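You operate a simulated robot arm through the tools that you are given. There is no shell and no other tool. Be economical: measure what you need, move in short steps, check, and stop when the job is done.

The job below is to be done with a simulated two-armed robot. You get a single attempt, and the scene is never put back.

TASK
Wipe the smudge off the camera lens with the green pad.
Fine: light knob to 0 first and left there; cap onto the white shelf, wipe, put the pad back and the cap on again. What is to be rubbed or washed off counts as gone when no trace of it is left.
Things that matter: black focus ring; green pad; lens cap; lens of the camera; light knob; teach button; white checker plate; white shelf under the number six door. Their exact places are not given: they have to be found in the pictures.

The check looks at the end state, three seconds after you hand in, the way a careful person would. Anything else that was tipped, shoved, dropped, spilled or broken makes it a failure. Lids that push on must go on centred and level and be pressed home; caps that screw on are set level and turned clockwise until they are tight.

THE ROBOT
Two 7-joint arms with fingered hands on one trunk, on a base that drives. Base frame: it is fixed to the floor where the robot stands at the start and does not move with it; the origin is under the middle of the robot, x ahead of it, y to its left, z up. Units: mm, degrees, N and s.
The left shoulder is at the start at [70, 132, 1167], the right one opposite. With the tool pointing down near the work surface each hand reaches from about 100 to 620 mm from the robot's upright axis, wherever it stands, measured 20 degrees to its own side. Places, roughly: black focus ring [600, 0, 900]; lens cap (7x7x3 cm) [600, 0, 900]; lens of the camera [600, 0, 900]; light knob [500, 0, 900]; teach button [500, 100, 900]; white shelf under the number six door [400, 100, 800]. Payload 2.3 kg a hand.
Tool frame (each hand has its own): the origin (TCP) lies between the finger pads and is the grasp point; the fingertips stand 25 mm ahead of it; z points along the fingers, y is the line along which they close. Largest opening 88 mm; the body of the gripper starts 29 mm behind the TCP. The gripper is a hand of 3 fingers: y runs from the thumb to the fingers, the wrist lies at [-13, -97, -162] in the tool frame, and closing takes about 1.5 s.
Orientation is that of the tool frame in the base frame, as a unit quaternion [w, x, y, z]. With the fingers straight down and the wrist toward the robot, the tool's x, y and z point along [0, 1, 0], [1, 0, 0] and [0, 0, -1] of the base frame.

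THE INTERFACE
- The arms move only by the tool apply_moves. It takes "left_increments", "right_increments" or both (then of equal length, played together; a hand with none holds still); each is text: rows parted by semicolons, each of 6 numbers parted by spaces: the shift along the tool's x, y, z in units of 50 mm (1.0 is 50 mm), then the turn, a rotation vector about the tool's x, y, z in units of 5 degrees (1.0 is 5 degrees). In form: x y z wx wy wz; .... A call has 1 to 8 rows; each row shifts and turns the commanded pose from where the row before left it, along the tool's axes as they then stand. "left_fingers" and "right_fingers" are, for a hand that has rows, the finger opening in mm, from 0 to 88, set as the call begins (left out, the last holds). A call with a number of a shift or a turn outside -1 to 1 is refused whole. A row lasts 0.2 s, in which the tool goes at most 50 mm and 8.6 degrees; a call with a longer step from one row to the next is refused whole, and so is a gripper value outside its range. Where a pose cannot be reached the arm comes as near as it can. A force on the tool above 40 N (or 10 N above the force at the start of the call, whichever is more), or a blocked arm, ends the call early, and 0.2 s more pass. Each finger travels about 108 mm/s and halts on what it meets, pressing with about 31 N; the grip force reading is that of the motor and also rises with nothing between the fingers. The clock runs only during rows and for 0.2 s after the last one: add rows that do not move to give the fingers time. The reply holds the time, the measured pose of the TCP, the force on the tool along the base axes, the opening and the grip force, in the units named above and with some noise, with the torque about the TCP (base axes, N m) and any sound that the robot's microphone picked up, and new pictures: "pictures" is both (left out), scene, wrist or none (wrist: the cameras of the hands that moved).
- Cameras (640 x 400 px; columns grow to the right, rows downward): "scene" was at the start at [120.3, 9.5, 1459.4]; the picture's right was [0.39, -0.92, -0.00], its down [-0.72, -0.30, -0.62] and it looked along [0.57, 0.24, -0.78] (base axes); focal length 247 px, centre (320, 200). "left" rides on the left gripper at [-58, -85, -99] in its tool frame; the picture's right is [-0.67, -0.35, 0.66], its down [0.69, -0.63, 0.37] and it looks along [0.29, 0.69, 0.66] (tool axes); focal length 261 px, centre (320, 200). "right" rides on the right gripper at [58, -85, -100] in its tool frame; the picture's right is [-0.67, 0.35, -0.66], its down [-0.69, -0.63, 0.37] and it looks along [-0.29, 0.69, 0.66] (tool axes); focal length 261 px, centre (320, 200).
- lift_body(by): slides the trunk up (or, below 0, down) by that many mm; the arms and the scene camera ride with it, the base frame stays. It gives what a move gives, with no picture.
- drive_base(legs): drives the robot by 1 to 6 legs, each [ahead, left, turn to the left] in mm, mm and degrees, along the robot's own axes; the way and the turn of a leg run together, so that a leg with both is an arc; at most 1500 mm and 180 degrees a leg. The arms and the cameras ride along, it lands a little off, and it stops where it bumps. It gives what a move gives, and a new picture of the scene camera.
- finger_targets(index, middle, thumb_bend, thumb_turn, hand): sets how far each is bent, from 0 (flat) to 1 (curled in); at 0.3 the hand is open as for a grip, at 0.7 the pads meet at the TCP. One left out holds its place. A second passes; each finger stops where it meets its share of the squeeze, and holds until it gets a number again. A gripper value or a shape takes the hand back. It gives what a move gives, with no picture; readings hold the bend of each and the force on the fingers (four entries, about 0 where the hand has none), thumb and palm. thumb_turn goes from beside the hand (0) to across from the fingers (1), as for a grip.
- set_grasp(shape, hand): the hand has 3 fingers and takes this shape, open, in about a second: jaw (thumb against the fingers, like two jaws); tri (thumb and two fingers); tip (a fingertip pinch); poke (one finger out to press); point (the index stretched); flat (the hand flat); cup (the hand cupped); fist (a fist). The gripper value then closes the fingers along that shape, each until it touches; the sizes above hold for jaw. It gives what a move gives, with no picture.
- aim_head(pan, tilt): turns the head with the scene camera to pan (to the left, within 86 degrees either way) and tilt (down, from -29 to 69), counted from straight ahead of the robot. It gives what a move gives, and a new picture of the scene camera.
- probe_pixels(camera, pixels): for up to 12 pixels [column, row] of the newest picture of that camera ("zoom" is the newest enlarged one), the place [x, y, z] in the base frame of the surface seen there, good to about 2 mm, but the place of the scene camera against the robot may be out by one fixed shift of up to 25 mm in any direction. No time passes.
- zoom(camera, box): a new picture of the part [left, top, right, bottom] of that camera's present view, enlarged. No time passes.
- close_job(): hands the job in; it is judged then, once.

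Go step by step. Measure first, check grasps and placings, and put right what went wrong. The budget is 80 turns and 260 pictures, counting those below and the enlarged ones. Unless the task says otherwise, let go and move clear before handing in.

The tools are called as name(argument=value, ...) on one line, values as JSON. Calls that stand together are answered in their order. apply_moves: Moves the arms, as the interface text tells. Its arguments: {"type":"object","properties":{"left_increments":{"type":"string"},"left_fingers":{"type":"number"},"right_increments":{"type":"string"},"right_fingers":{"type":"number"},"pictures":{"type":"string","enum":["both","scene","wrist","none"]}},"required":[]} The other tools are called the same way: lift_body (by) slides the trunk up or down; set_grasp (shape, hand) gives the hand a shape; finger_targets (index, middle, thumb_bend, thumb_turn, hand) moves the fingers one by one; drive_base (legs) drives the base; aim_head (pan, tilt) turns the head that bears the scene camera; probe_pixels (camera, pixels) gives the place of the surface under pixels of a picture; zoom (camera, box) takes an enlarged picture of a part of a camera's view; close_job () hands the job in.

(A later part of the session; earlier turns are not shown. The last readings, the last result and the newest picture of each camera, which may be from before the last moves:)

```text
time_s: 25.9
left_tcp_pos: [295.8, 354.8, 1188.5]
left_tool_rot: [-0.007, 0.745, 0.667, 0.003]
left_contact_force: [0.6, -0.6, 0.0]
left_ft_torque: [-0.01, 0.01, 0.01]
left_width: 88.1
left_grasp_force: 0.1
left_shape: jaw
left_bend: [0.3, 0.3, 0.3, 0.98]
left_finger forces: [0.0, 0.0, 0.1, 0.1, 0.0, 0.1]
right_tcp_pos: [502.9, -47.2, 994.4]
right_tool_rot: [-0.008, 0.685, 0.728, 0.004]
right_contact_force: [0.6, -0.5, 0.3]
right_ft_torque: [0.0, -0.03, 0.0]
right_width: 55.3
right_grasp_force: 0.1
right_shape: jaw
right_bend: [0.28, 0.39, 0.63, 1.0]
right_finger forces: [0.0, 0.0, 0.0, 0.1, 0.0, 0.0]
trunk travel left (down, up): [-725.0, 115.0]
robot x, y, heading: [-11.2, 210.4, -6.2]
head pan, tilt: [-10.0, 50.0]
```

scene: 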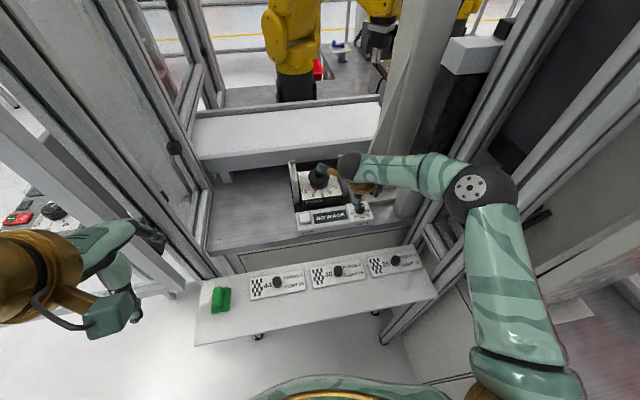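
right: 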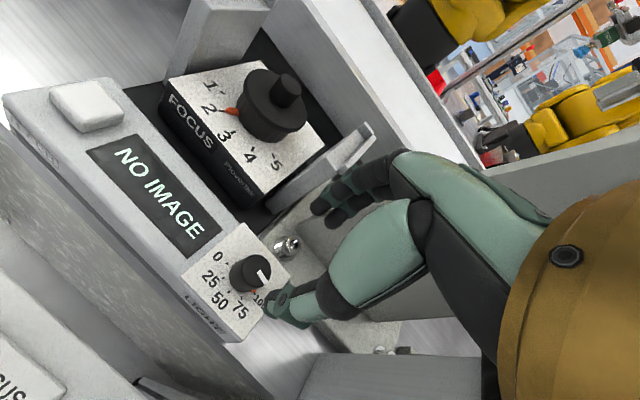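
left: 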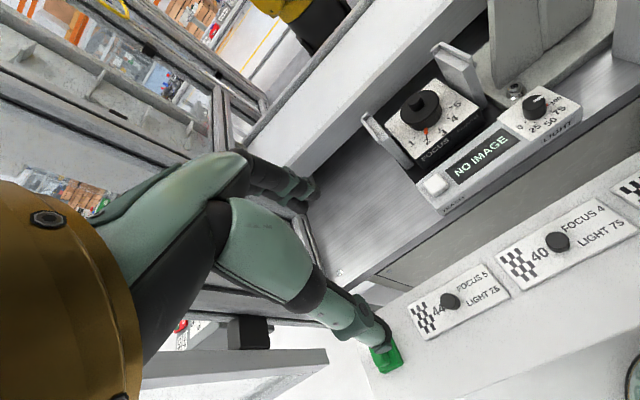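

Positioned at ψ 3.5° and (503,-47). I'll narrow to 44 and descend to just above the knob.

apply_moves(right_increments="0 0 0.3 0 0 0; 0 0 0.4 0 0 0; 0 0 0.2 0 0 0; 0 0 0 0 0 0", right_fingers=44)

zoom(camera="right", box=[180, 180, 400, 340])

zoom(camera="scene", box=[310, 150, 430, 240])

```text
time_s: 26.9
left_tcp_pos: [296.1, 356.4, 1189.2]
left_tool_rot: [-0.009, 0.746, 0.666, 0.002]
left_contact_force: [-0.4, 0.0, -0.4]
left_ft_torque: [0.02, -0.02, 0.02]
left_width: 88.2
left_grasp_force: 0.0
left_shape: jaw
left_bend: [0.3, 0.3, 0.3, 0.98]
left_finger forces: [0.0, 0.0, 0.0, 0.0, 0.0, 0.0]
right_tcp_pos: [503.4, -47.0, 947.1]
right_tool_rot: [-0.008, 0.685, 0.729, 0.003]
right_contact_force: [-0.7, -0.3, 0.1]
right_ft_torque: [-0.02, 0.02, 0.01]
right_width: 44.6
right_grasp_force: 0.1
right_shape: jaw
right_bend: [0.74, 0.44, 0.69, 1.0]
right_finger forces: [0.1, 0.1, 0.0, 0.0, 0.0, 0.1]
trunk travel left (down, up): [-725.0, 115.0]
robot x, y, heading: [-11.1, 211.0, -6.1]
head pan, tilt: [-10.0, 50.0]
```

scene: 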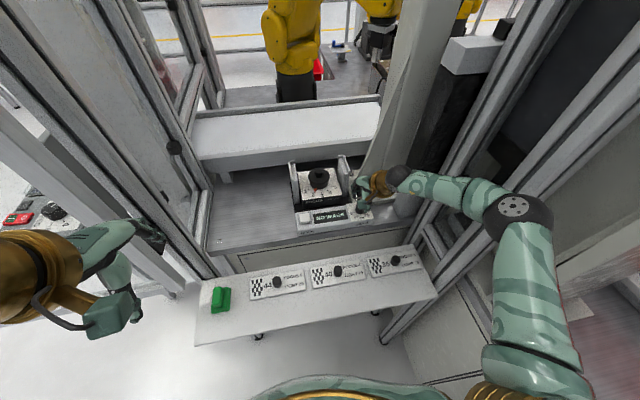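
right: 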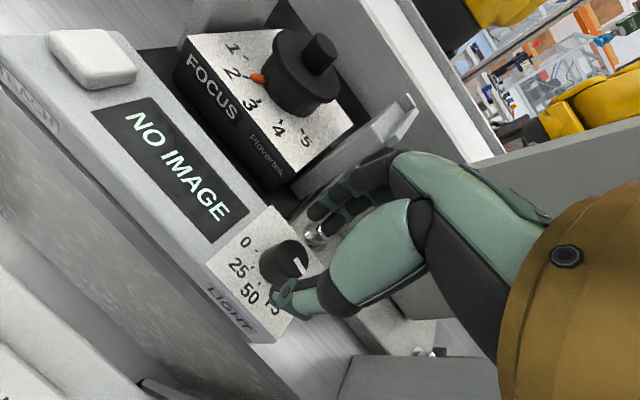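

```text
2.50 times, centred on (290, 260) of right
```

zoom: 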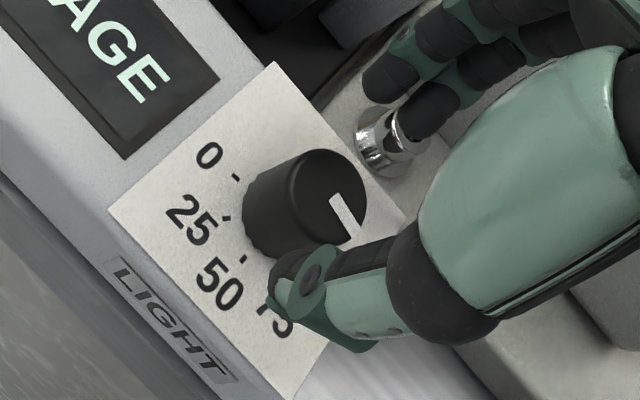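

```text
4.44 times, centred on (370, 195) of scene
```

zoom: 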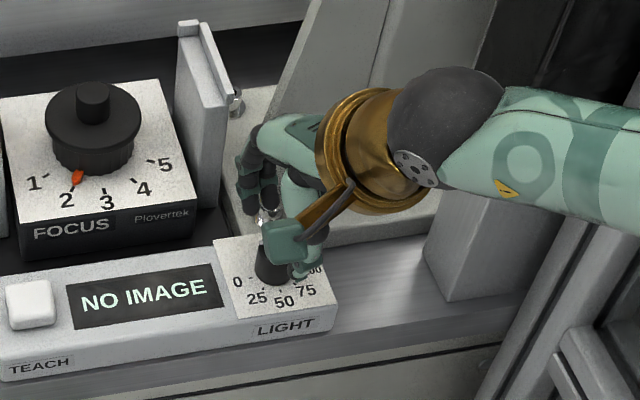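

The two fingertips are near the bolt head, so I'll probe the bolt and the fingertips before going lower.

probe_pixels(camera="right", pixels=[[318, 238], [312, 232], [322, 240], [318, 213], [333, 227], [290, 250], [284, 290], [278, 240], [300, 262]])

probe_pixels(camera="zoom", pixels=[[272, 213], [245, 190], [268, 255], [300, 240]])

```text
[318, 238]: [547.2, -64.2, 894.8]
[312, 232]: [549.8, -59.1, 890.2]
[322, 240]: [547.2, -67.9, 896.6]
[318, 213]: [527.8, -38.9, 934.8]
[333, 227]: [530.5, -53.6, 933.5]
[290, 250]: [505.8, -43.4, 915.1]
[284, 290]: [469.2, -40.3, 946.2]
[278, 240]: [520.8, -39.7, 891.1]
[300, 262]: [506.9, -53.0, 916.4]
```

```text
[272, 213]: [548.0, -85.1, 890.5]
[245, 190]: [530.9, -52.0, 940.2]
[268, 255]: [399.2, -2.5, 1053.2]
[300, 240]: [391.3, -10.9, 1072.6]
```

The bolt top is at z about 897, x ≥ 544, so it's clear. I'll descend to TCP z about 925, nudge over, and close on the knob.

apply_moves(right_increments="-0.02 0.02 0.22 0 0 0; 0 0 0.22 0 0 0; 0 0 0 0 0 0", pictures="none")

apply_moves(right_increments="0 0 0 0 0 0; 0 0 0 0 0 0; 0 0 0 0 0 0; 0 0 0 0 0 0; 0 0 0 0 0 0", right_fingers=15)

zoom(camera="right", box=[180, 180, 400, 340])

```text
time_s: 27.7
left_tcp_pos: [296.3, 354.3, 1187.5]
left_tool_rot: [-0.008, 0.745, 0.667, 0.003]
left_contact_force: [-0.3, 0.1, -0.7]
left_ft_torque: [-0.01, -0.01, 0.01]
left_width: 88.3
left_grasp_force: 0.0
left_shape: jaw
left_bend: [0.3, 0.3, 0.3, 0.98]
left_finger forces: [0.0, 0.0, 0.1, 0.1, 0.1, 0.1]
right_tcp_pos: [505.8, -46.5, 926.7]
right_tool_rot: [-0.008, 0.685, 0.729, 0.004]
right_contact_force: [-0.2, 0.8, 0.3]
right_ft_torque: [0.02, 0.01, 0.02]
right_width: 44.5
right_grasp_force: 0.1
right_shape: jaw
right_bend: [0.74, 0.44, 0.69, 1.0]
right_finger forces: [0.0, 0.0, 0.1, 0.1, 0.0, 0.0]
trunk travel left (down, up): [-725.0, 115.0]
robot x, y, heading: [-13.2, 213.3, -6.2]
head pan, tilt: [-10.0, 50.0]
```

```text
time_s: 28.9
left_tcp_pos: [296.2, 355.4, 1188.0]
left_tool_rot: [-0.008, 0.745, 0.667, 0.003]
left_contact_force: [0.1, -0.3, 0.0]
left_ft_torque: [-0.01, -0.01, 0.03]
left_width: 88.0
left_grasp_force: 0.1
left_shape: jaw
left_bend: [0.3, 0.3, 0.3, 0.98]
left_finger forces: [0.1, 0.1, 0.0, 0.1, 0.0, 0.0]
right_tcp_pos: [504.5, -47.0, 926.4]
right_tool_rot: [-0.009, 0.685, 0.729, 0.005]
right_contact_force: [-0.1, -0.6, 0.3]
right_ft_torque: [-0.01, 0.0, 0.03]
right_width: 16.2
right_grasp_force: 0.1
right_shape: jaw
right_bend: [0.73, 0.59, 0.73, 1.0]
right_finger forces: [0.9, 1.1, 0.0, 0.0, 2.5, 0.1]
trunk travel left (down, up): [-725.0, 115.0]
robot x, y, heading: [-11.2, 211.3, -6.1]
head pan, tilt: [-10.0, 50.0]
```

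scene: 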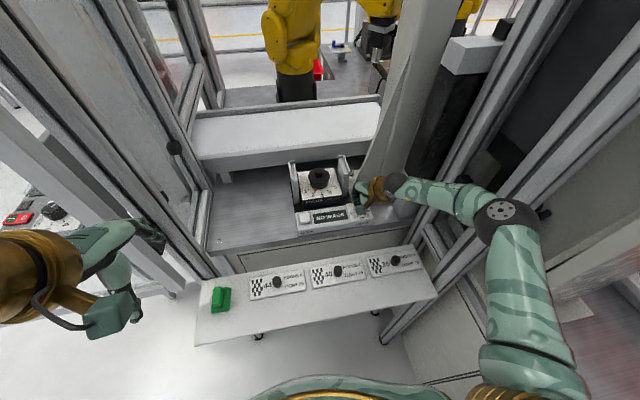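
right: 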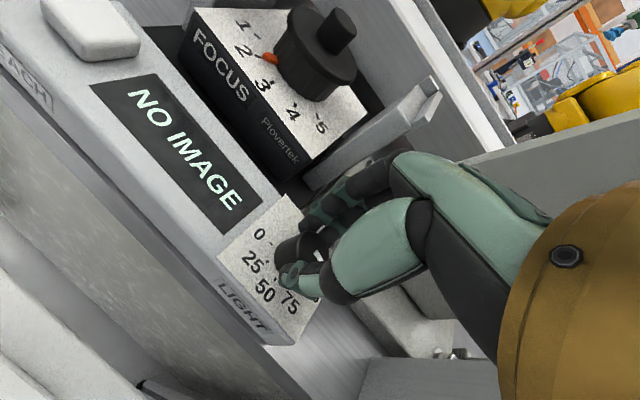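

```text
2.50 times, centred on (290, 260) of right
```

zoom: 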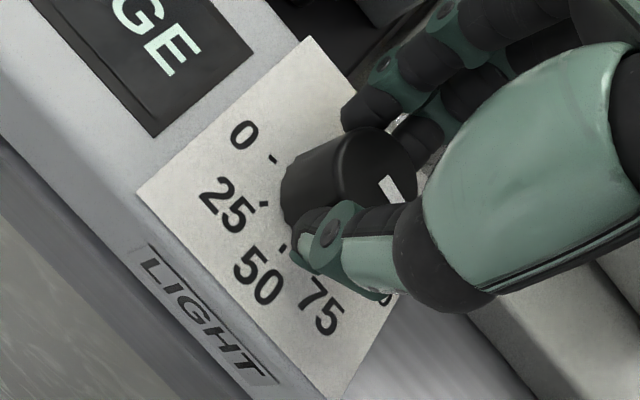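

Light contact; I'll squeeze fully.

apply_moves(right_increments="0 0 0 0 0 0; 0 0 0 0 0 0; 0 0 0 0 0 0; 0 0 0 0 0 0; 0 0 0 0 0 0", right_fingers=0, pictures="none")

zoom(camera="right", box=[180, 180, 400, 340])

```text
time_s: 30.1
left_tcp_pos: [294.7, 355.1, 1186.7]
left_tool_rot: [-0.007, 0.745, 0.667, 0.003]
left_contact_force: [-0.4, 0.2, 0.6]
left_ft_torque: [0.02, 0.0, 0.04]
left_width: 88.1
left_grasp_force: 0.0
left_shape: jaw
left_bend: [0.3, 0.3, 0.3, 0.98]
left_finger forces: [0.0, 0.0, 0.0, 0.1, 0.0, 0.0]
right_tcp_pos: [504.3, -48.2, 927.0]
right_tool_rot: [-0.008, 0.685, 0.729, 0.003]
right_contact_force: [-3.6, 3.1, -4.9]
right_ft_torque: [0.07, 0.08, 0.01]
right_width: 16.0
right_grasp_force: 31.2
right_shape: jaw
right_bend: [0.73, 0.6, 0.74, 1.0]
right_finger forces: [16.5, 9.7, 0.0, 0.0, 29.4, 0.0]
trunk travel left (down, up): [-725.0, 115.0]
robot x, y, heading: [-9.1, 209.6, -6.4]
head pan, tilt: [-10.0, 50.0]
```

```text
2.50 times, centred on (290, 260) of right
```

zoom: 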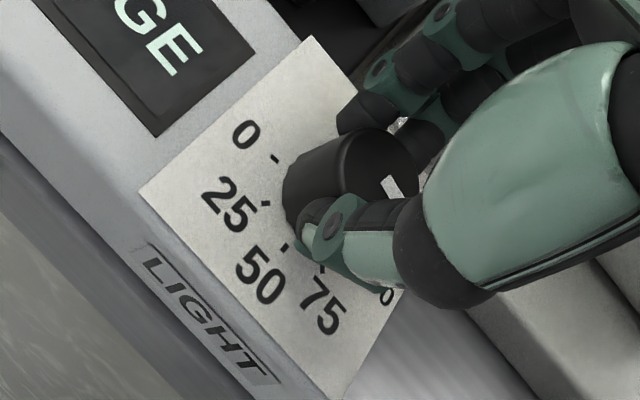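

Firm grip at 31 N, so I'll turn clockwise 40° and check.

apply_moves(right_increments="0 0 0 0 0 1; 0 0 0 0 0 1; 0 0 0 0 0 1; 0 0 0 0 0 1; 0 0 0 0 0 1; 0 0 0 0 0 1; 0 0 0 0 0 1; 0 0 0 0 0 1", pictures="both")

zoom(camera="right", box=[180, 180, 400, 340])

```text
time_s: 31.9
left_tcp_pos: [300.3, 355.0, 1186.9]
left_tool_rot: [-0.009, 0.745, 0.667, 0.003]
left_contact_force: [0.4, 0.8, -0.2]
left_ft_torque: [0.03, 0.02, 0.0]
left_width: 87.7
left_grasp_force: 0.1
left_shape: jaw
left_bend: [0.3, 0.3, 0.3, 0.98]
left_finger forces: [0.1, 0.0, 0.2, 0.0, 0.0, 0.1]
right_tcp_pos: [506.5, -47.0, 926.6]
right_tool_rot: [-0.01, 0.893, 0.45, 0.0]
right_contact_force: [3.5, -0.6, -4.1]
right_ft_torque: [-0.03, -0.15, 0.02]
right_width: 15.5
right_grasp_force: 30.6
right_shape: jaw
right_bend: [0.73, 0.6, 0.74, 1.0]
right_finger forces: [19.8, 12.7, 0.0, 0.0, 27.5, 0.0]
trunk travel left (down, up): [-725.0, 115.0]
robot x, y, heading: [-10.6, 212.1, -6.1]
head pan, tilt: [-10.0, 50.0]
```

scene: 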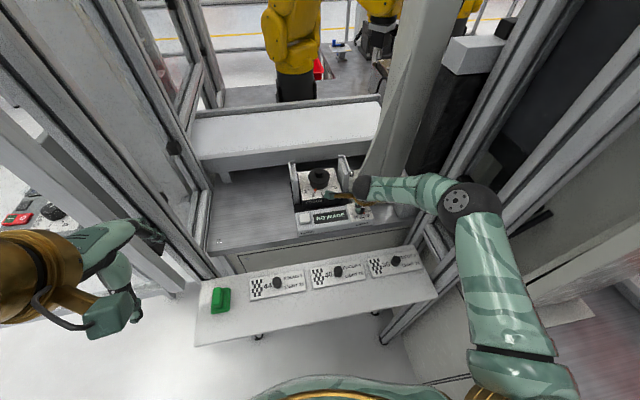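
right: 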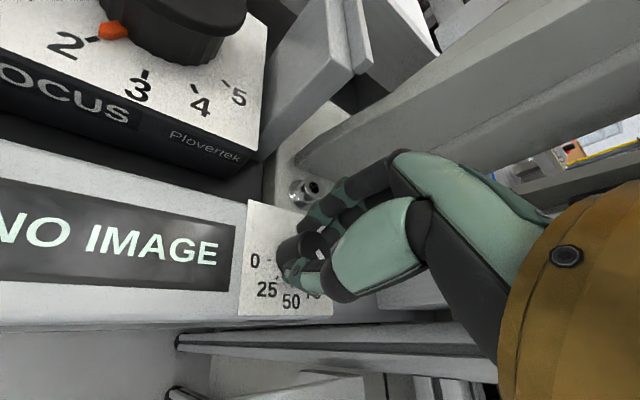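

```text
2.50 times, centred on (290, 260) of right
```

zoom: 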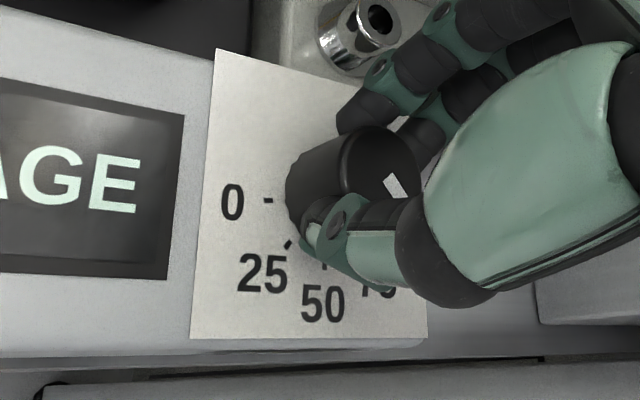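

The knob turns with the hand. I'll continue another 40°.

apply_moves(right_increments="0 0 0 0 0 1; 0 0 0 0 0 1; 0 0 0 0 0 1; 0 0 0 0 0 1; 0 0 0 0 0 1; 0 0 0 0 0 1; 0 0 0 0 0 1; 0 0 0 0 0 1", pictures="both")

zoom(camera="right", box=[180, 180, 400, 340])

```text
time_s: 33.7
left_tcp_pos: [299.6, 355.0, 1186.9]
left_tool_rot: [-0.009, 0.746, 0.666, 0.002]
left_contact_force: [0.3, 0.4, 0.1]
left_ft_torque: [0.03, 0.02, -0.03]
left_width: 88.0
left_grasp_force: 0.0
left_shape: jaw
left_bend: [0.3, 0.3, 0.3, 0.98]
left_finger forces: [0.0, 0.1, 0.0, 0.0, 0.0, 0.1]
right_tcp_pos: [505.5, -48.5, 925.5]
right_tool_rot: [-0.009, 0.993, 0.118, -0.004]
right_contact_force: [10.3, -4.8, 5.4]
right_ft_torque: [-0.22, -0.26, 0.03]
right_width: 15.9
right_grasp_force: 31.0
right_shape: jaw
right_bend: [0.73, 0.59, 0.75, 1.0]
right_finger forces: [23.9, 13.1, 0.1, 0.1, 27.4, 0.1]
trunk travel left (down, up): [-725.0, 115.0]
robot x, y, heading: [-11.4, 213.1, -6.0]
head pan, tilt: [-10.0, 50.0]
```

scene: 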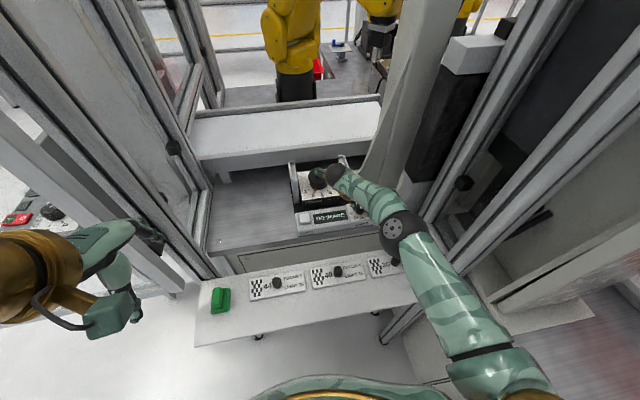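
right: 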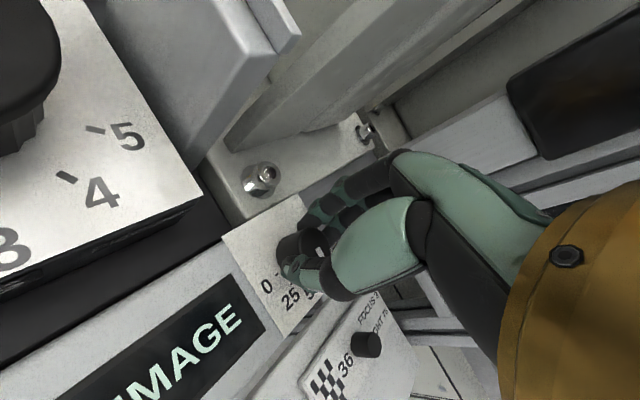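

```text
2.50 times, centred on (290, 260) of right
```

zoom: 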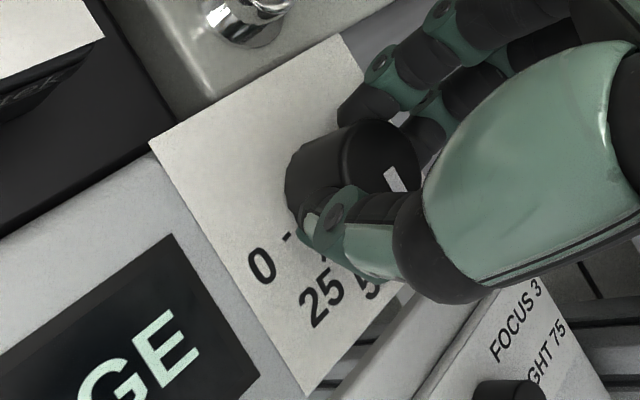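

ψ is -76° and the knob has turned about 80°. I'll release, rotate back and regrip.

apply_moves(right_increments="0 0 0 0 0 0; 0 0 0 0 0 0; 0 0 0 0 0 0; 0 0 -0.5 0 0 0; 0 0 0 0 0 -1; 0 0 0 0 0 -1; 0 0 0 0 0 -1; 0 0 0 0 0 -1", right_fingers=44, pictures="none")

apply_moves(right_increments="0 0 0 0 0 -1; 0 0 0 0 0 -1; 0 0 0 0 0 -1; 0 0 0 0 0 -1; 0 0 0 0 0 -1; 0 0 0 0 0 -1; 0 0 0 0 0 -1; 0 0 0 0 0 -1", pictures="none")

apply_moves(right_increments="0 0 0 0 0 -1; 0 0 0 0 0 -1; 0 0 0 0 0 -1; 0 0 0 0 0 -1; 0 0 0 0 0 -1; 0 0 0 0 0 0; 0 0 0 0 0 0", pictures="wrist")

zoom(camera="right", box=[180, 180, 400, 340])

```text
time_s: 35.5
left_tcp_pos: [297.0, 355.1, 1187.7]
left_tool_rot: [-0.009, 0.745, 0.667, 0.003]
left_contact_force: [0.1, -0.3, 0.1]
left_ft_torque: [-0.01, -0.01, 0.01]
left_width: 87.9
left_grasp_force: 0.1
left_shape: jaw
left_bend: [0.3, 0.3, 0.3, 0.98]
left_finger forces: [0.2, 0.1, 0.0, 0.1, 0.0, 0.0]
right_tcp_pos: [502.6, -47.1, 951.1]
right_tool_rot: [-0.011, 0.957, 0.29, 0.0]
right_contact_force: [-0.1, -1.1, 0.9]
right_ft_torque: [0.01, -0.01, 0.0]
right_width: 43.6
right_grasp_force: 0.0
right_shape: jaw
right_bend: [0.74, 0.45, 0.7, 1.0]
right_finger forces: [0.1, 0.0, 0.0, 0.0, 0.0, 0.0]
trunk travel left (down, up): [-725.0, 115.0]
robot x, y, heading: [-10.7, 211.4, -6.3]
head pan, tilt: [-10.0, 50.0]
```

```text
time_s: 37.3
left_tcp_pos: [296.8, 354.9, 1187.5]
left_tool_rot: [-0.009, 0.746, 0.666, 0.002]
left_contact_force: [0.5, 0.6, 0.6]
left_ft_torque: [0.03, 0.0, -0.01]
left_width: 87.9
left_grasp_force: 0.0
left_shape: jaw
left_bend: [0.3, 0.3, 0.3, 0.98]
left_finger forces: [0.0, 0.1, 0.0, 0.1, 0.1, 0.0]
right_tcp_pos: [503.6, -47.3, 951.6]
right_tool_rot: [-0.01, 0.8, 0.6, 0.003]
right_contact_force: [0.6, 0.3, 0.5]
right_ft_torque: [-0.04, 0.0, 0.01]
right_width: 43.6
right_grasp_force: 0.1
right_shape: jaw
right_bend: [0.74, 0.45, 0.7, 1.0]
right_finger forces: [0.0, 0.0, 0.0, 0.0, 0.0, 0.1]
trunk travel left (down, up): [-725.0, 115.0]
robot x, y, heading: [-9.3, 214.7, -6.3]
head pan, tilt: [-10.0, 50.0]
```

```text
time_s: 38.9
left_tcp_pos: [296.6, 354.8, 1188.0]
left_tool_rot: [-0.008, 0.746, 0.666, 0.002]
left_contact_force: [-0.1, -0.4, -0.3]
left_ft_torque: [0.02, 0.01, 0.01]
left_width: 87.8
left_grasp_force: 0.1
left_shape: jaw
left_bend: [0.3, 0.3, 0.3, 0.98]
left_finger forces: [0.0, 0.1, 0.0, 0.0, 0.0, 0.0]
right_tcp_pos: [504.0, -46.4, 952.1]
right_tool_rot: [-0.008, 0.652, 0.758, 0.005]
right_contact_force: [0.2, -0.7, 0.4]
right_ft_torque: [0.02, -0.01, 0.0]
right_width: 43.8
right_grasp_force: 0.1
right_shape: jaw
right_bend: [0.74, 0.45, 0.7, 1.0]
right_finger forces: [0.0, 0.0, 0.0, 0.0, 0.0, 0.0]
trunk travel left (down, up): [-725.0, 115.0]
robot x, y, heading: [-9.6, 211.6, -6.3]
head pan, tilt: [-10.0, 50.0]
```

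right: 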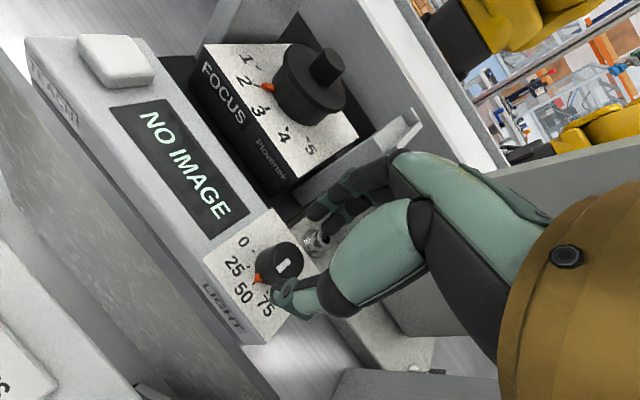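

```text
2.50 times, centred on (290, 260) of right
```

zoom: 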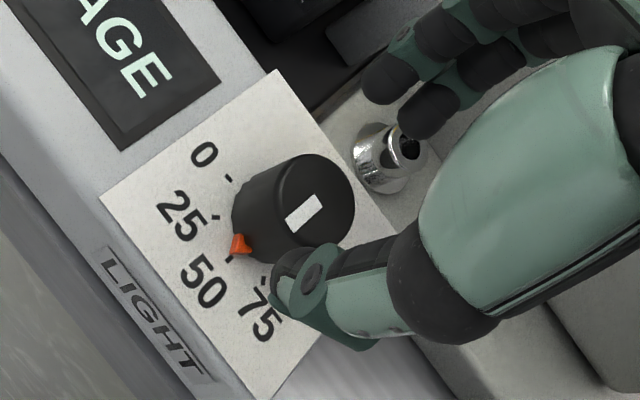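

The pointer now reads about 45, so roughly 80° more is needed. I'll descend, grip and turn.

apply_moves(right_increments="-0.02 0.01 0.25 0 0 0; 0 0 0.27 0 0 0; 0 0 0 0 0 0", pictures="none")

apply_moves(right_increments="0 0 0 0 0 0; 0 0 0 0 0 0; 0 0 0 0 0 0; 0 0 0 0 0 0; 0 0 0 0 0 0; 0 0 0 0 0 0", right_fingers=0, pictures="none")

apply_moves(right_increments="0 0 0 0 0 1; 0 0 0 0 0 1; 0 0 0 0 0 1; 0 0 0 0 0 1; 0 0 0 0 0 1; 0 0 0 0 0 1; 0 0 0 0 0 1; 0 0 0 0 0 1", pictures="none")

apply_moves(right_increments="0 0 0 0 0 1; 0 0 0 0 0 1; 0 0 0 0 0 1; 0 0 0 0 0 1; 0 0 0 0 0 1; 0 0 0 0 0 1; 0 0 0 0 0 1", pictures="wrist")

zoom(camera="right", box=[180, 180, 400, 340])

```text
time_s: 39.7
left_tcp_pos: [296.1, 356.5, 1188.9]
left_tool_rot: [-0.009, 0.746, 0.666, 0.003]
left_contact_force: [-0.6, -0.3, -0.6]
left_ft_torque: [-0.02, 0.05, 0.04]
left_width: 87.8
left_grasp_force: 0.0
left_shape: jaw
left_bend: [0.3, 0.3, 0.3, 0.98]
left_finger forces: [0.0, 0.1, 0.0, 0.1, 0.1, 0.0]
right_tcp_pos: [506.0, -48.3, 927.0]
right_tool_rot: [-0.008, 0.652, 0.758, 0.004]
right_contact_force: [-1.0, 0.1, 0.1]
right_ft_torque: [0.0, 0.0, -0.02]
right_width: 43.6
right_grasp_force: 0.1
right_shape: jaw
right_bend: [0.74, 0.45, 0.7, 1.0]
right_finger forces: [0.0, 0.1, 0.0, 0.0, 0.0, 0.0]
trunk travel left (down, up): [-725.0, 115.0]
robot x, y, heading: [-8.5, 211.2, -6.3]
head pan, tilt: [-10.0, 50.0]
```

```text
time_s: 41.1
left_tcp_pos: [294.8, 355.7, 1188.4]
left_tool_rot: [-0.008, 0.745, 0.667, 0.003]
left_contact_force: [0.2, 1.2, -0.2]
left_ft_torque: [0.03, 0.0, 0.0]
left_width: 87.7
left_grasp_force: 0.1
left_shape: jaw
left_bend: [0.3, 0.3, 0.3, 0.98]
left_finger forces: [0.1, 0.0, 0.0, 0.1, 0.0, 0.0]
right_tcp_pos: [503.7, -47.2, 926.6]
right_tool_rot: [-0.008, 0.652, 0.758, 0.004]
right_contact_force: [-2.1, 1.9, -3.5]
right_ft_torque: [0.1, 0.03, -0.01]
right_width: 17.7
right_grasp_force: 31.1
right_shape: jaw
right_bend: [0.73, 0.6, 0.75, 1.0]
right_finger forces: [16.8, 10.1, 0.1, 0.0, 28.1, 0.0]
trunk travel left (down, up): [-725.0, 115.0]
robot x, y, heading: [-13.5, 211.4, -6.5]
head pan, tilt: [-10.0, 50.0]
```

```text
time_s: 42.9
left_tcp_pos: [299.0, 356.0, 1188.2]
left_tool_rot: [-0.008, 0.745, 0.667, 0.004]
left_contact_force: [0.0, 0.8, 0.2]
left_ft_torque: [0.02, 0.01, -0.02]
left_width: 87.8
left_grasp_force: 0.0
left_shape: jaw
left_bend: [0.3, 0.3, 0.3, 0.98]
left_finger forces: [0.0, 0.0, 0.0, 0.1, 0.0, 0.0]
right_tcp_pos: [505.5, -46.4, 925.6]
right_tool_rot: [-0.009, 0.872, 0.489, 0.001]
right_contact_force: [2.1, 1.1, -3.0]
right_ft_torque: [0.0, -0.06, 0.03]
right_width: 17.3
right_grasp_force: 31.0
right_shape: jaw
right_bend: [0.73, 0.6, 0.75, 1.0]
right_finger forces: [17.3, 11.3, 0.0, 0.0, 27.3, 0.0]
trunk travel left (down, up): [-725.0, 115.0]
robot x, y, heading: [-6.1, 212.2, -6.4]
head pan, tilt: [-10.0, 50.0]
```

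```text
time_s: 44.5
left_tcp_pos: [298.7, 356.2, 1187.3]
left_tool_rot: [-0.009, 0.745, 0.667, 0.002]
left_contact_force: [0.4, -0.7, 0.2]
left_ft_torque: [0.02, 0.04, 0.02]
left_width: 88.0
left_grasp_force: 0.1
left_shape: jaw
left_bend: [0.3, 0.3, 0.3, 0.98]
left_finger forces: [0.1, 0.0, 0.1, 0.0, 0.0, 0.1]
right_tcp_pos: [506.9, -48.0, 925.4]
right_tool_rot: [-0.01, 0.979, 0.203, -0.002]
right_contact_force: [6.5, -0.9, 4.0]
right_ft_torque: [-0.11, -0.14, -0.01]
right_width: 17.4
right_grasp_force: 30.5
right_shape: jaw
right_bend: [0.73, 0.6, 0.75, 1.0]
right_finger forces: [20.7, 11.9, 0.0, 0.0, 27.7, 0.0]
trunk travel left (down, up): [-725.0, 115.0]
robot x, y, heading: [-13.4, 211.8, -5.9]
head pan, tilt: [-10.0, 50.0]
```

right: 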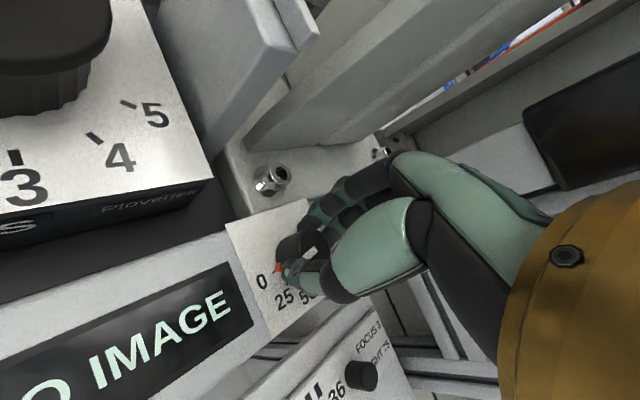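

```text
2.50 times, centred on (290, 260) of right
```

zoom: 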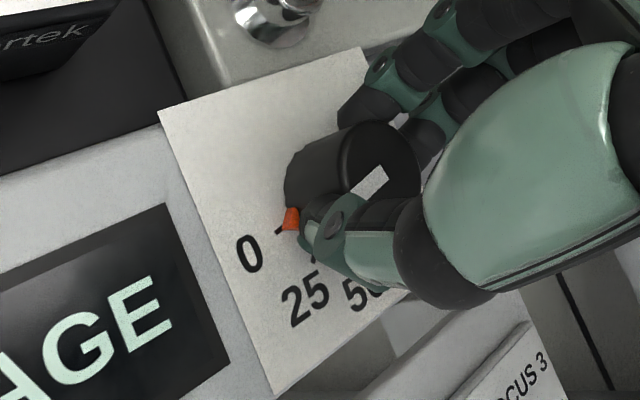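

The pointer is practically at 0. I'll release and lift to check precisely.

apply_moves(right_increments="0 0 0 0 0 0; 0 0 0 0 0 0; 0 0 0 0 0 0; 0 0 -0.6 0 0 0; 0 0 -0.6 0 0 -1; 0 0 0 0 0 -1; 0 0 0 0 0 -1; 0 0 0 0 0 -1", right_fingers=44, pictures="both")

zoom(camera="right", box=[180, 200, 340, 320])

zoom(camera="scene", box=[290, 150, 390, 240])

```text
time_s: 46.3
left_tcp_pos: [297.0, 356.2, 1187.6]
left_tool_rot: [-0.008, 0.746, 0.666, 0.003]
left_contact_force: [-0.2, -0.2, -0.5]
left_ft_torque: [0.03, 0.0, 0.0]
left_width: 87.9
left_grasp_force: 0.1
left_shape: jaw
left_bend: [0.3, 0.3, 0.3, 0.98]
left_finger forces: [0.0, 0.0, 0.0, 0.0, 0.1, 0.1]
right_tcp_pos: [503.7, -50.1, 986.4]
right_tool_rot: [-0.01, 0.928, 0.373, 0.0]
right_contact_force: [0.1, 0.5, 0.5]
right_ft_torque: [0.0, 0.01, 0.02]
right_width: 43.3
right_grasp_force: 0.2
right_shape: jaw
right_bend: [0.74, 0.45, 0.7, 1.0]
right_finger forces: [0.1, 0.0, 0.0, 0.1, 0.0, 0.0]
trunk travel left (down, up): [-725.0, 115.0]
robot x, y, heading: [-10.9, 212.1, -6.1]
head pan, tilt: [-10.0, 50.0]
```

scene: 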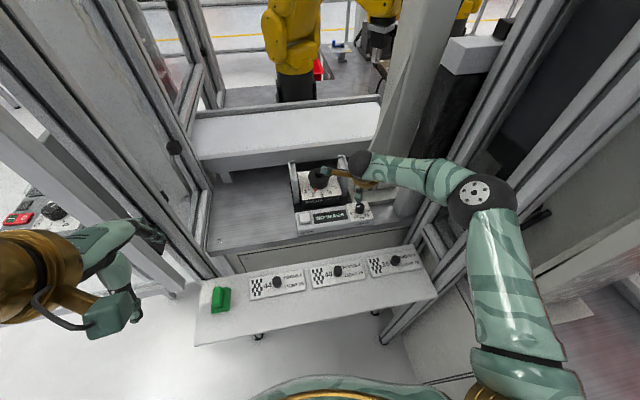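
right: 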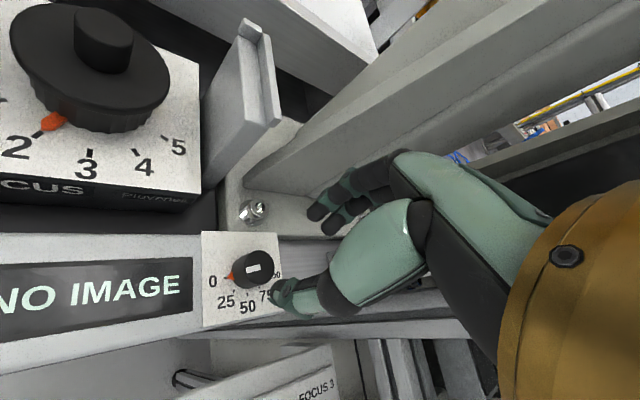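

```text
3.33 times, centred on (260, 260) of right
```

zoom: 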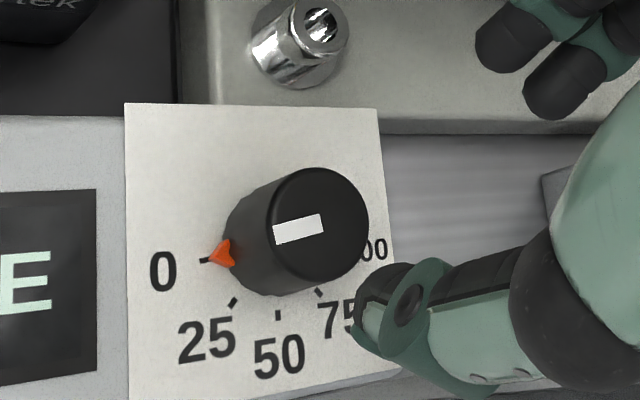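

```text
4.44 times, centred on (340, 195) of scene
```

zoom: 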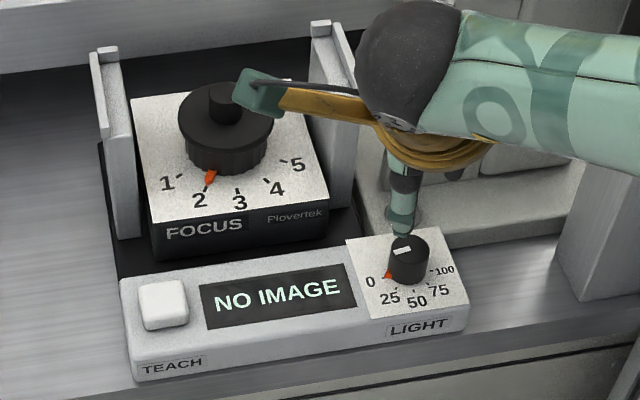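

The pointer sits at the 0 tick; I'll zoom in tighter to judge any overshoot.

zoom(camera="right", box=[205, 255, 265, 295])

zoom(camera="scene", box=[335, 195, 375, 225])

```text
10.00 times, centred on (235, 275) of right
```

zoom: 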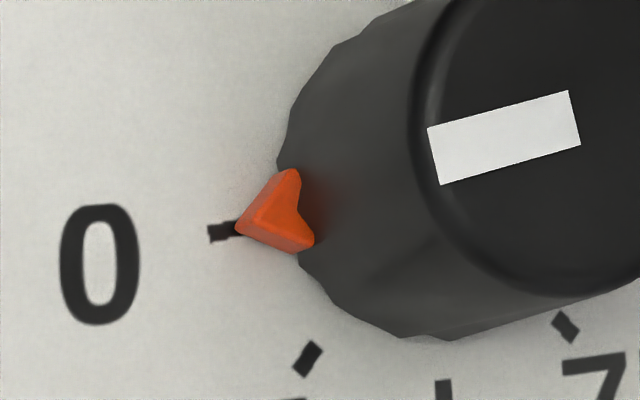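

```text
13.33 times, centred on (355, 210) of scene
```

zoom: 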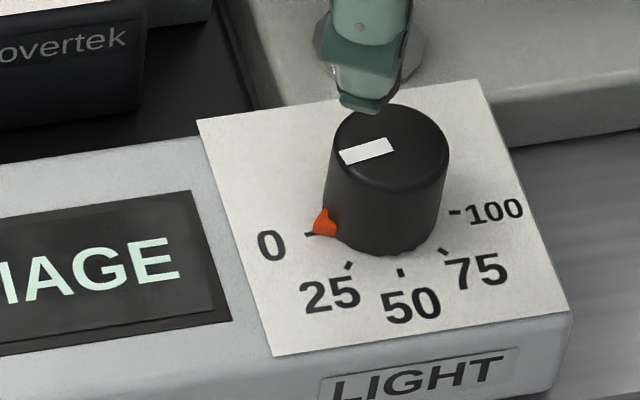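

The light is exactly at 0. Next I'll raise the right hand, rotate it back to ψ of about 0, and drive forward for the cap.

apply_moves(right_increments="0 0 -0.7 0 0 -1; 0 0 -0.7 0 0 -1; 0 0 -0.3 0 0 -1; 0 0 0 0 0 -1; 0 0 0 0 0 -1; 0 0 0 0 0 -1; 0 0 0 0 0 -1; 0 0 0 0 0 -1", pictures="none")

drive_base(legs=[[70, -10, 0]])

```text
time_s: 48.1
left_tcp_pos: [296.2, 355.6, 1187.1]
left_tool_rot: [-0.008, 0.745, 0.667, 0.003]
left_contact_force: [0.2, -0.4, 0.9]
left_ft_torque: [-0.01, 0.02, -0.03]
left_width: 88.0
left_grasp_force: 0.1
left_shape: jaw
left_bend: [0.3, 0.3, 0.3, 0.98]
left_finger forces: [0.1, 0.1, 0.0, 0.0, 0.1, 0.0]
right_tcp_pos: [506.0, -49.8, 1069.9]
right_tool_rot: [-0.009, 0.744, 0.668, 0.004]
right_contact_force: [-0.5, -0.3, -0.6]
right_ft_torque: [0.0, -0.02, 0.03]
right_width: 43.5
right_grasp_force: 0.1
right_shape: jaw
right_bend: [0.74, 0.45, 0.7, 1.0]
right_finger forces: [0.0, 0.0, 0.0, 0.0, 0.1, 0.0]
trunk travel left (down, up): [-725.0, 115.0]
robot x, y, heading: [-12.2, 213.6, -6.3]
head pan, tilt: [-10.0, 50.0]
```

```text
time_s: 49.1
left_tcp_pos: [357.1, 339.2, 1188.5]
left_tool_rot: [-0.006, 0.745, 0.667, 0.004]
left_contact_force: [-0.1, 0.8, -0.2]
left_ft_torque: [-0.04, -0.05, -0.01]
left_width: 87.9
left_grasp_force: 0.0
left_shape: jaw
left_bend: [0.3, 0.3, 0.3, 0.98]
left_finger forces: [0.0, 0.1, 0.0, 0.0, 0.1, 0.1]
right_tcp_pos: [568.6, -66.1, 1073.9]
right_tool_rot: [-0.006, 0.746, 0.666, 0.004]
right_contact_force: [-0.5, 0.2, 1.2]
right_ft_torque: [-0.01, -0.01, 0.01]
right_width: 43.7
right_grasp_force: 0.1
right_shape: jaw
right_bend: [0.74, 0.45, 0.7, 1.0]
right_finger forces: [0.1, 0.0, 0.0, 0.0, 0.0, 0.0]
trunk travel left (down, up): [-725.0, 115.0]
robot x, y, heading: [58.2, 195.1, -6.3]
head pan, tilt: [-10.0, 50.0]
```

scene: 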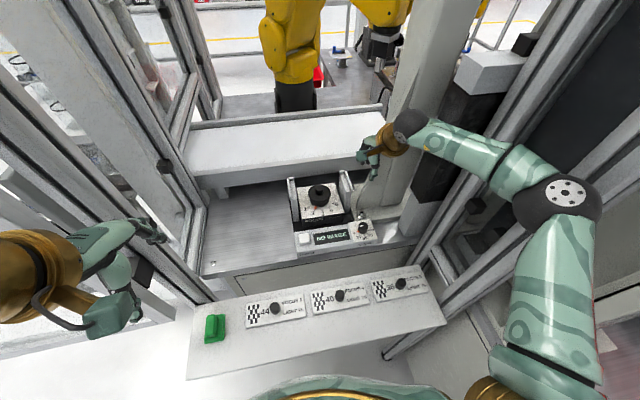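

I'll move the right hand over the cap and look.

apply_moves(right_increments="0.54 0.19 0.1 0 0 0; 0.54 0.19 0.1 0 0 0; 0.54 0.19 0.1 0 0 0; 0.54 0.19 0.1 0 0 0; 0 0 0 0 0 0; 0 0 0 0 0 0", right_fingers=50)

zoom(camera="right", box=[160, 140, 400, 340])

```text
time_s: 50.5
left_tcp_pos: [364.6, 336.8, 1188.4]
left_tool_rot: [-0.008, 0.746, 0.666, 0.003]
left_contact_force: [1.0, 0.4, 0.4]
left_ft_torque: [-0.01, 0.0, 0.0]
left_width: 87.9
left_grasp_force: 0.0
left_shape: jaw
left_bend: [0.3, 0.3, 0.3, 0.98]
left_finger forces: [0.1, 0.1, 0.0, 0.0, 0.0, 0.0]
right_tcp_pos: [623.2, 35.2, 1052.8]
right_tool_rot: [-0.01, 0.747, 0.665, 0.004]
right_contact_force: [0.6, 0.2, 0.5]
right_ft_torque: [0.0, -0.01, -0.01]
right_width: 49.5
right_grasp_force: 0.0
right_shape: jaw
right_bend: [0.74, 0.42, 0.66, 1.0]
right_finger forces: [0.0, 0.0, 0.0, 0.0, 0.0, 0.1]
trunk travel left (down, up): [-725.0, 115.0]
robot x, y, heading: [60.4, 195.8, -6.1]
head pan, tilt: [-10.0, 50.0]
```

scene: 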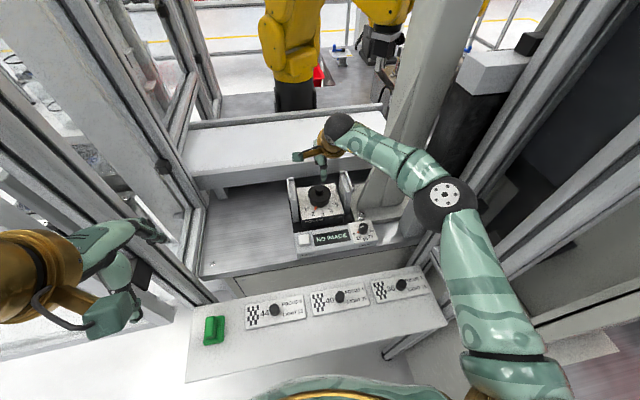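
right: 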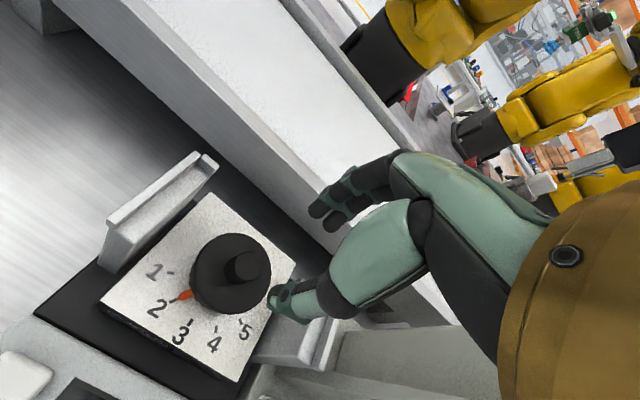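

```text
2.00 times, centred on (280, 240) of right
```

zoom: 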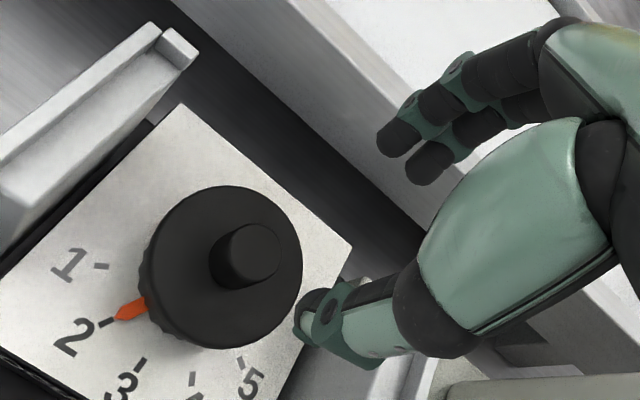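

I'll probe the stem and disc edges.

probe_pixels(camera="zoom", pixels=[[254, 250], [232, 250], [276, 250], [254, 228], [254, 272], [155, 262], [296, 262], [228, 192], [228, 325], [115, 318], [340, 250]])

```text
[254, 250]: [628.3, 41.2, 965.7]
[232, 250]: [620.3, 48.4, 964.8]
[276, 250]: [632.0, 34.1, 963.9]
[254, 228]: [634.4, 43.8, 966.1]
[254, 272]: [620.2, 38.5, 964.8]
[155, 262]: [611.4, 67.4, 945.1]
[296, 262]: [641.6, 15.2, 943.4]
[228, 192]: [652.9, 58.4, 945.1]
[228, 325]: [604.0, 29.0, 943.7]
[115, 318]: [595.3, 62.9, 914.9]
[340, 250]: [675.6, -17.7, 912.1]
```

Cap centre is (627,42), disc top z 944.5, stem top z 965. I'll descend with fingers at 44 to TCP z about 974.

apply_moves(right_increments="0.14 0.06 0.4 0 0 0; 0 0 0.4 0 0 0; 0 0 0.35 0 0 0; 0 0 0.35 0 0 0; 0 0 0 0 0 0; 0 0 0 0 0 0", right_fingers=44)

zoom(camera="right", box=[180, 160, 400, 340])

zoom(camera="scene", box=[280, 120, 380, 240])

```text
time_s: 51.9
left_tcp_pos: [363.3, 338.1, 1188.4]
left_tool_rot: [-0.009, 0.745, 0.667, 0.003]
left_contact_force: [-0.1, 0.2, -0.2]
left_ft_torque: [0.01, -0.04, 0.02]
left_width: 87.9
left_grasp_force: 0.2
left_shape: jaw
left_bend: [0.3, 0.3, 0.3, 0.98]
left_finger forces: [0.0, 0.0, 0.0, 0.0, 0.1, 0.0]
right_tcp_pos: [626.0, 43.1, 977.2]
right_tool_rot: [-0.009, 0.746, 0.666, 0.003]
right_contact_force: [0.2, 0.1, -0.2]
right_ft_torque: [0.04, -0.01, -0.01]
right_width: 44.4
right_grasp_force: 0.1
right_shape: jaw
right_bend: [0.74, 0.44, 0.69, 1.0]
right_finger forces: [0.0, 0.0, 0.0, 0.0, 0.1, 0.1]
trunk travel left (down, up): [-725.0, 115.0]
robot x, y, heading: [57.5, 192.4, -6.5]
head pan, tilt: [-10.0, 50.0]
```

scene: 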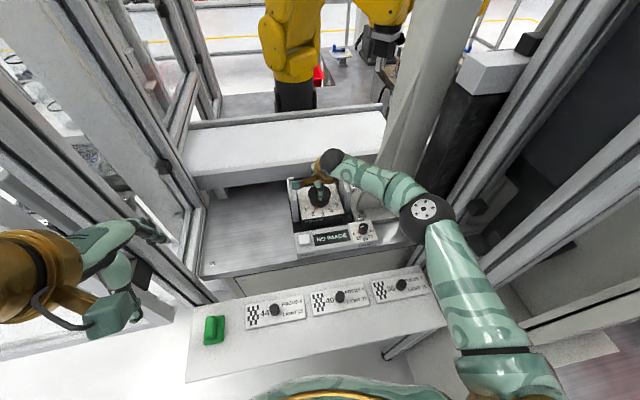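
right: 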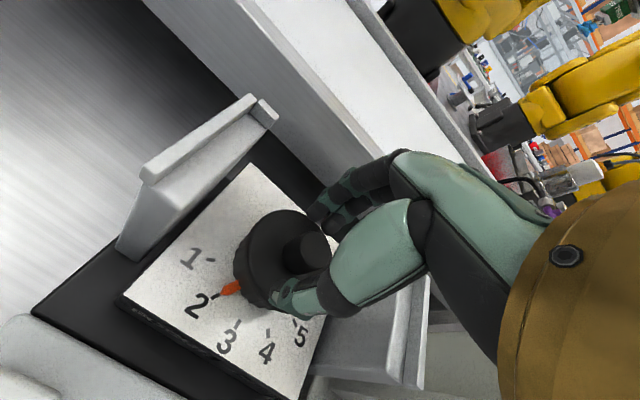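

```text
2.22 times, centred on (290, 250) of right
```

zoom: 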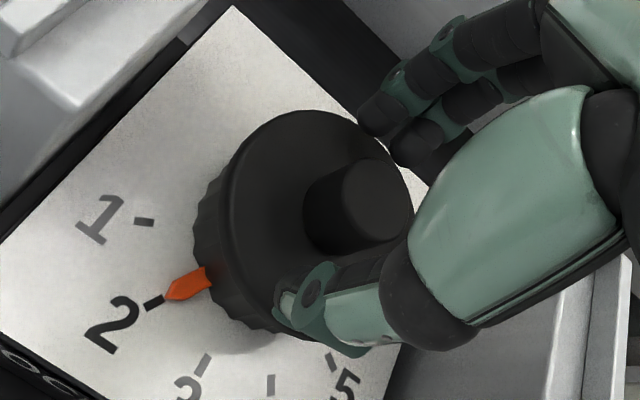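

```text
3.33 times, centred on (330, 180) of scene
```

zoom: 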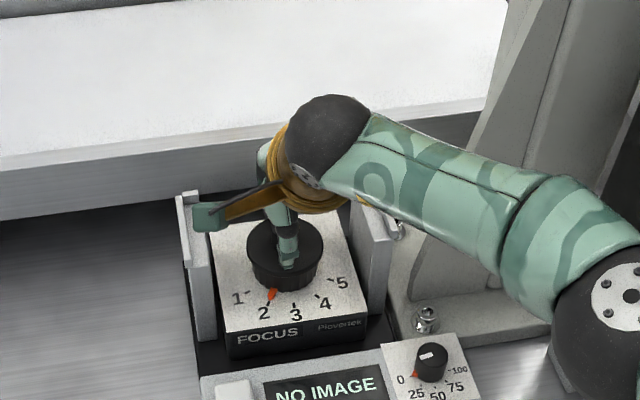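

Fingers straddle the stem. I'll lower 3 mm and close.

apply_moves(right_increments="0 0.02 0.06 0 0 0; 0 0 0 0 0 0", pictures="none")

apply_moves(right_increments="0 0 0 0 0 0; 0 0 0 0 0 0; 0 0 0 0 0 0; 0 0 0 0 0 0; 0 0 0 0 0 0; 0 0 0 0 0 0", right_fingers=0, pictures="wrist")

```text
time_s: 52.5
left_tcp_pos: [364.1, 338.6, 1187.4]
left_tool_rot: [-0.008, 0.745, 0.667, 0.003]
left_contact_force: [0.1, -0.8, -0.3]
left_ft_torque: [-0.02, 0.04, 0.02]
left_width: 87.9
left_grasp_force: 0.1
left_shape: jaw
left_bend: [0.3, 0.3, 0.3, 0.98]
left_finger forces: [0.1, 0.0, 0.1, 0.0, 0.1, 0.0]
right_tcp_pos: [626.0, 43.5, 974.2]
right_tool_rot: [-0.009, 0.746, 0.666, 0.004]
right_contact_force: [-0.3, 0.5, 0.5]
right_ft_torque: [0.01, 0.01, -0.01]
right_width: 44.4
right_grasp_force: 0.0
right_shape: jaw
right_bend: [0.74, 0.44, 0.69, 1.0]
right_finger forces: [0.0, 0.0, 0.0, 0.1, 0.0, 0.1]
trunk travel left (down, up): [-725.0, 115.0]
robot x, y, heading: [55.9, 197.4, -6.5]
head pan, tilt: [-10.0, 50.0]
```

```text
time_s: 53.9
left_tcp_pos: [364.4, 337.2, 1188.0]
left_tool_rot: [-0.009, 0.745, 0.667, 0.003]
left_contact_force: [-0.3, -0.3, 1.1]
left_ft_torque: [-0.01, -0.02, -0.01]
left_width: 87.7
left_grasp_force: 0.1
left_shape: jaw
left_bend: [0.3, 0.3, 0.3, 0.98]
left_finger forces: [0.1, 0.1, 0.1, 0.1, 0.1, 0.1]
right_tcp_pos: [627.2, 42.7, 975.5]
right_tool_rot: [-0.01, 0.746, 0.666, 0.004]
right_contact_force: [0.4, 0.6, -0.4]
right_ft_torque: [-0.01, 0.02, 0.0]
right_width: 15.0
right_grasp_force: 30.8
right_shape: jaw
right_bend: [0.73, 0.59, 0.75, 1.0]
right_finger forces: [15.0, 11.2, 0.0, 0.1, 24.7, 0.0]
trunk travel left (down, up): [-725.0, 115.0]
robot x, y, heading: [55.9, 194.8, -6.3]
head pan, tilt: [-10.0, 50.0]
```

right: 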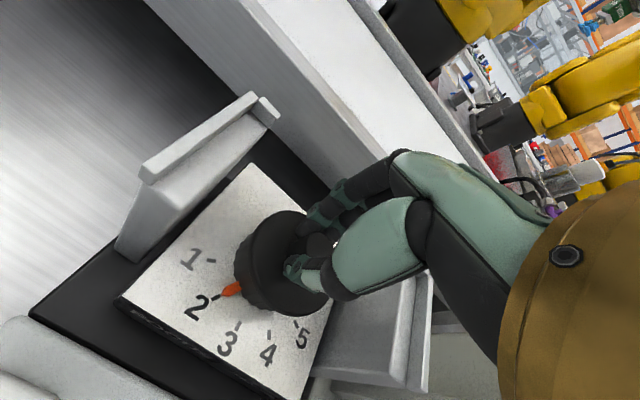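

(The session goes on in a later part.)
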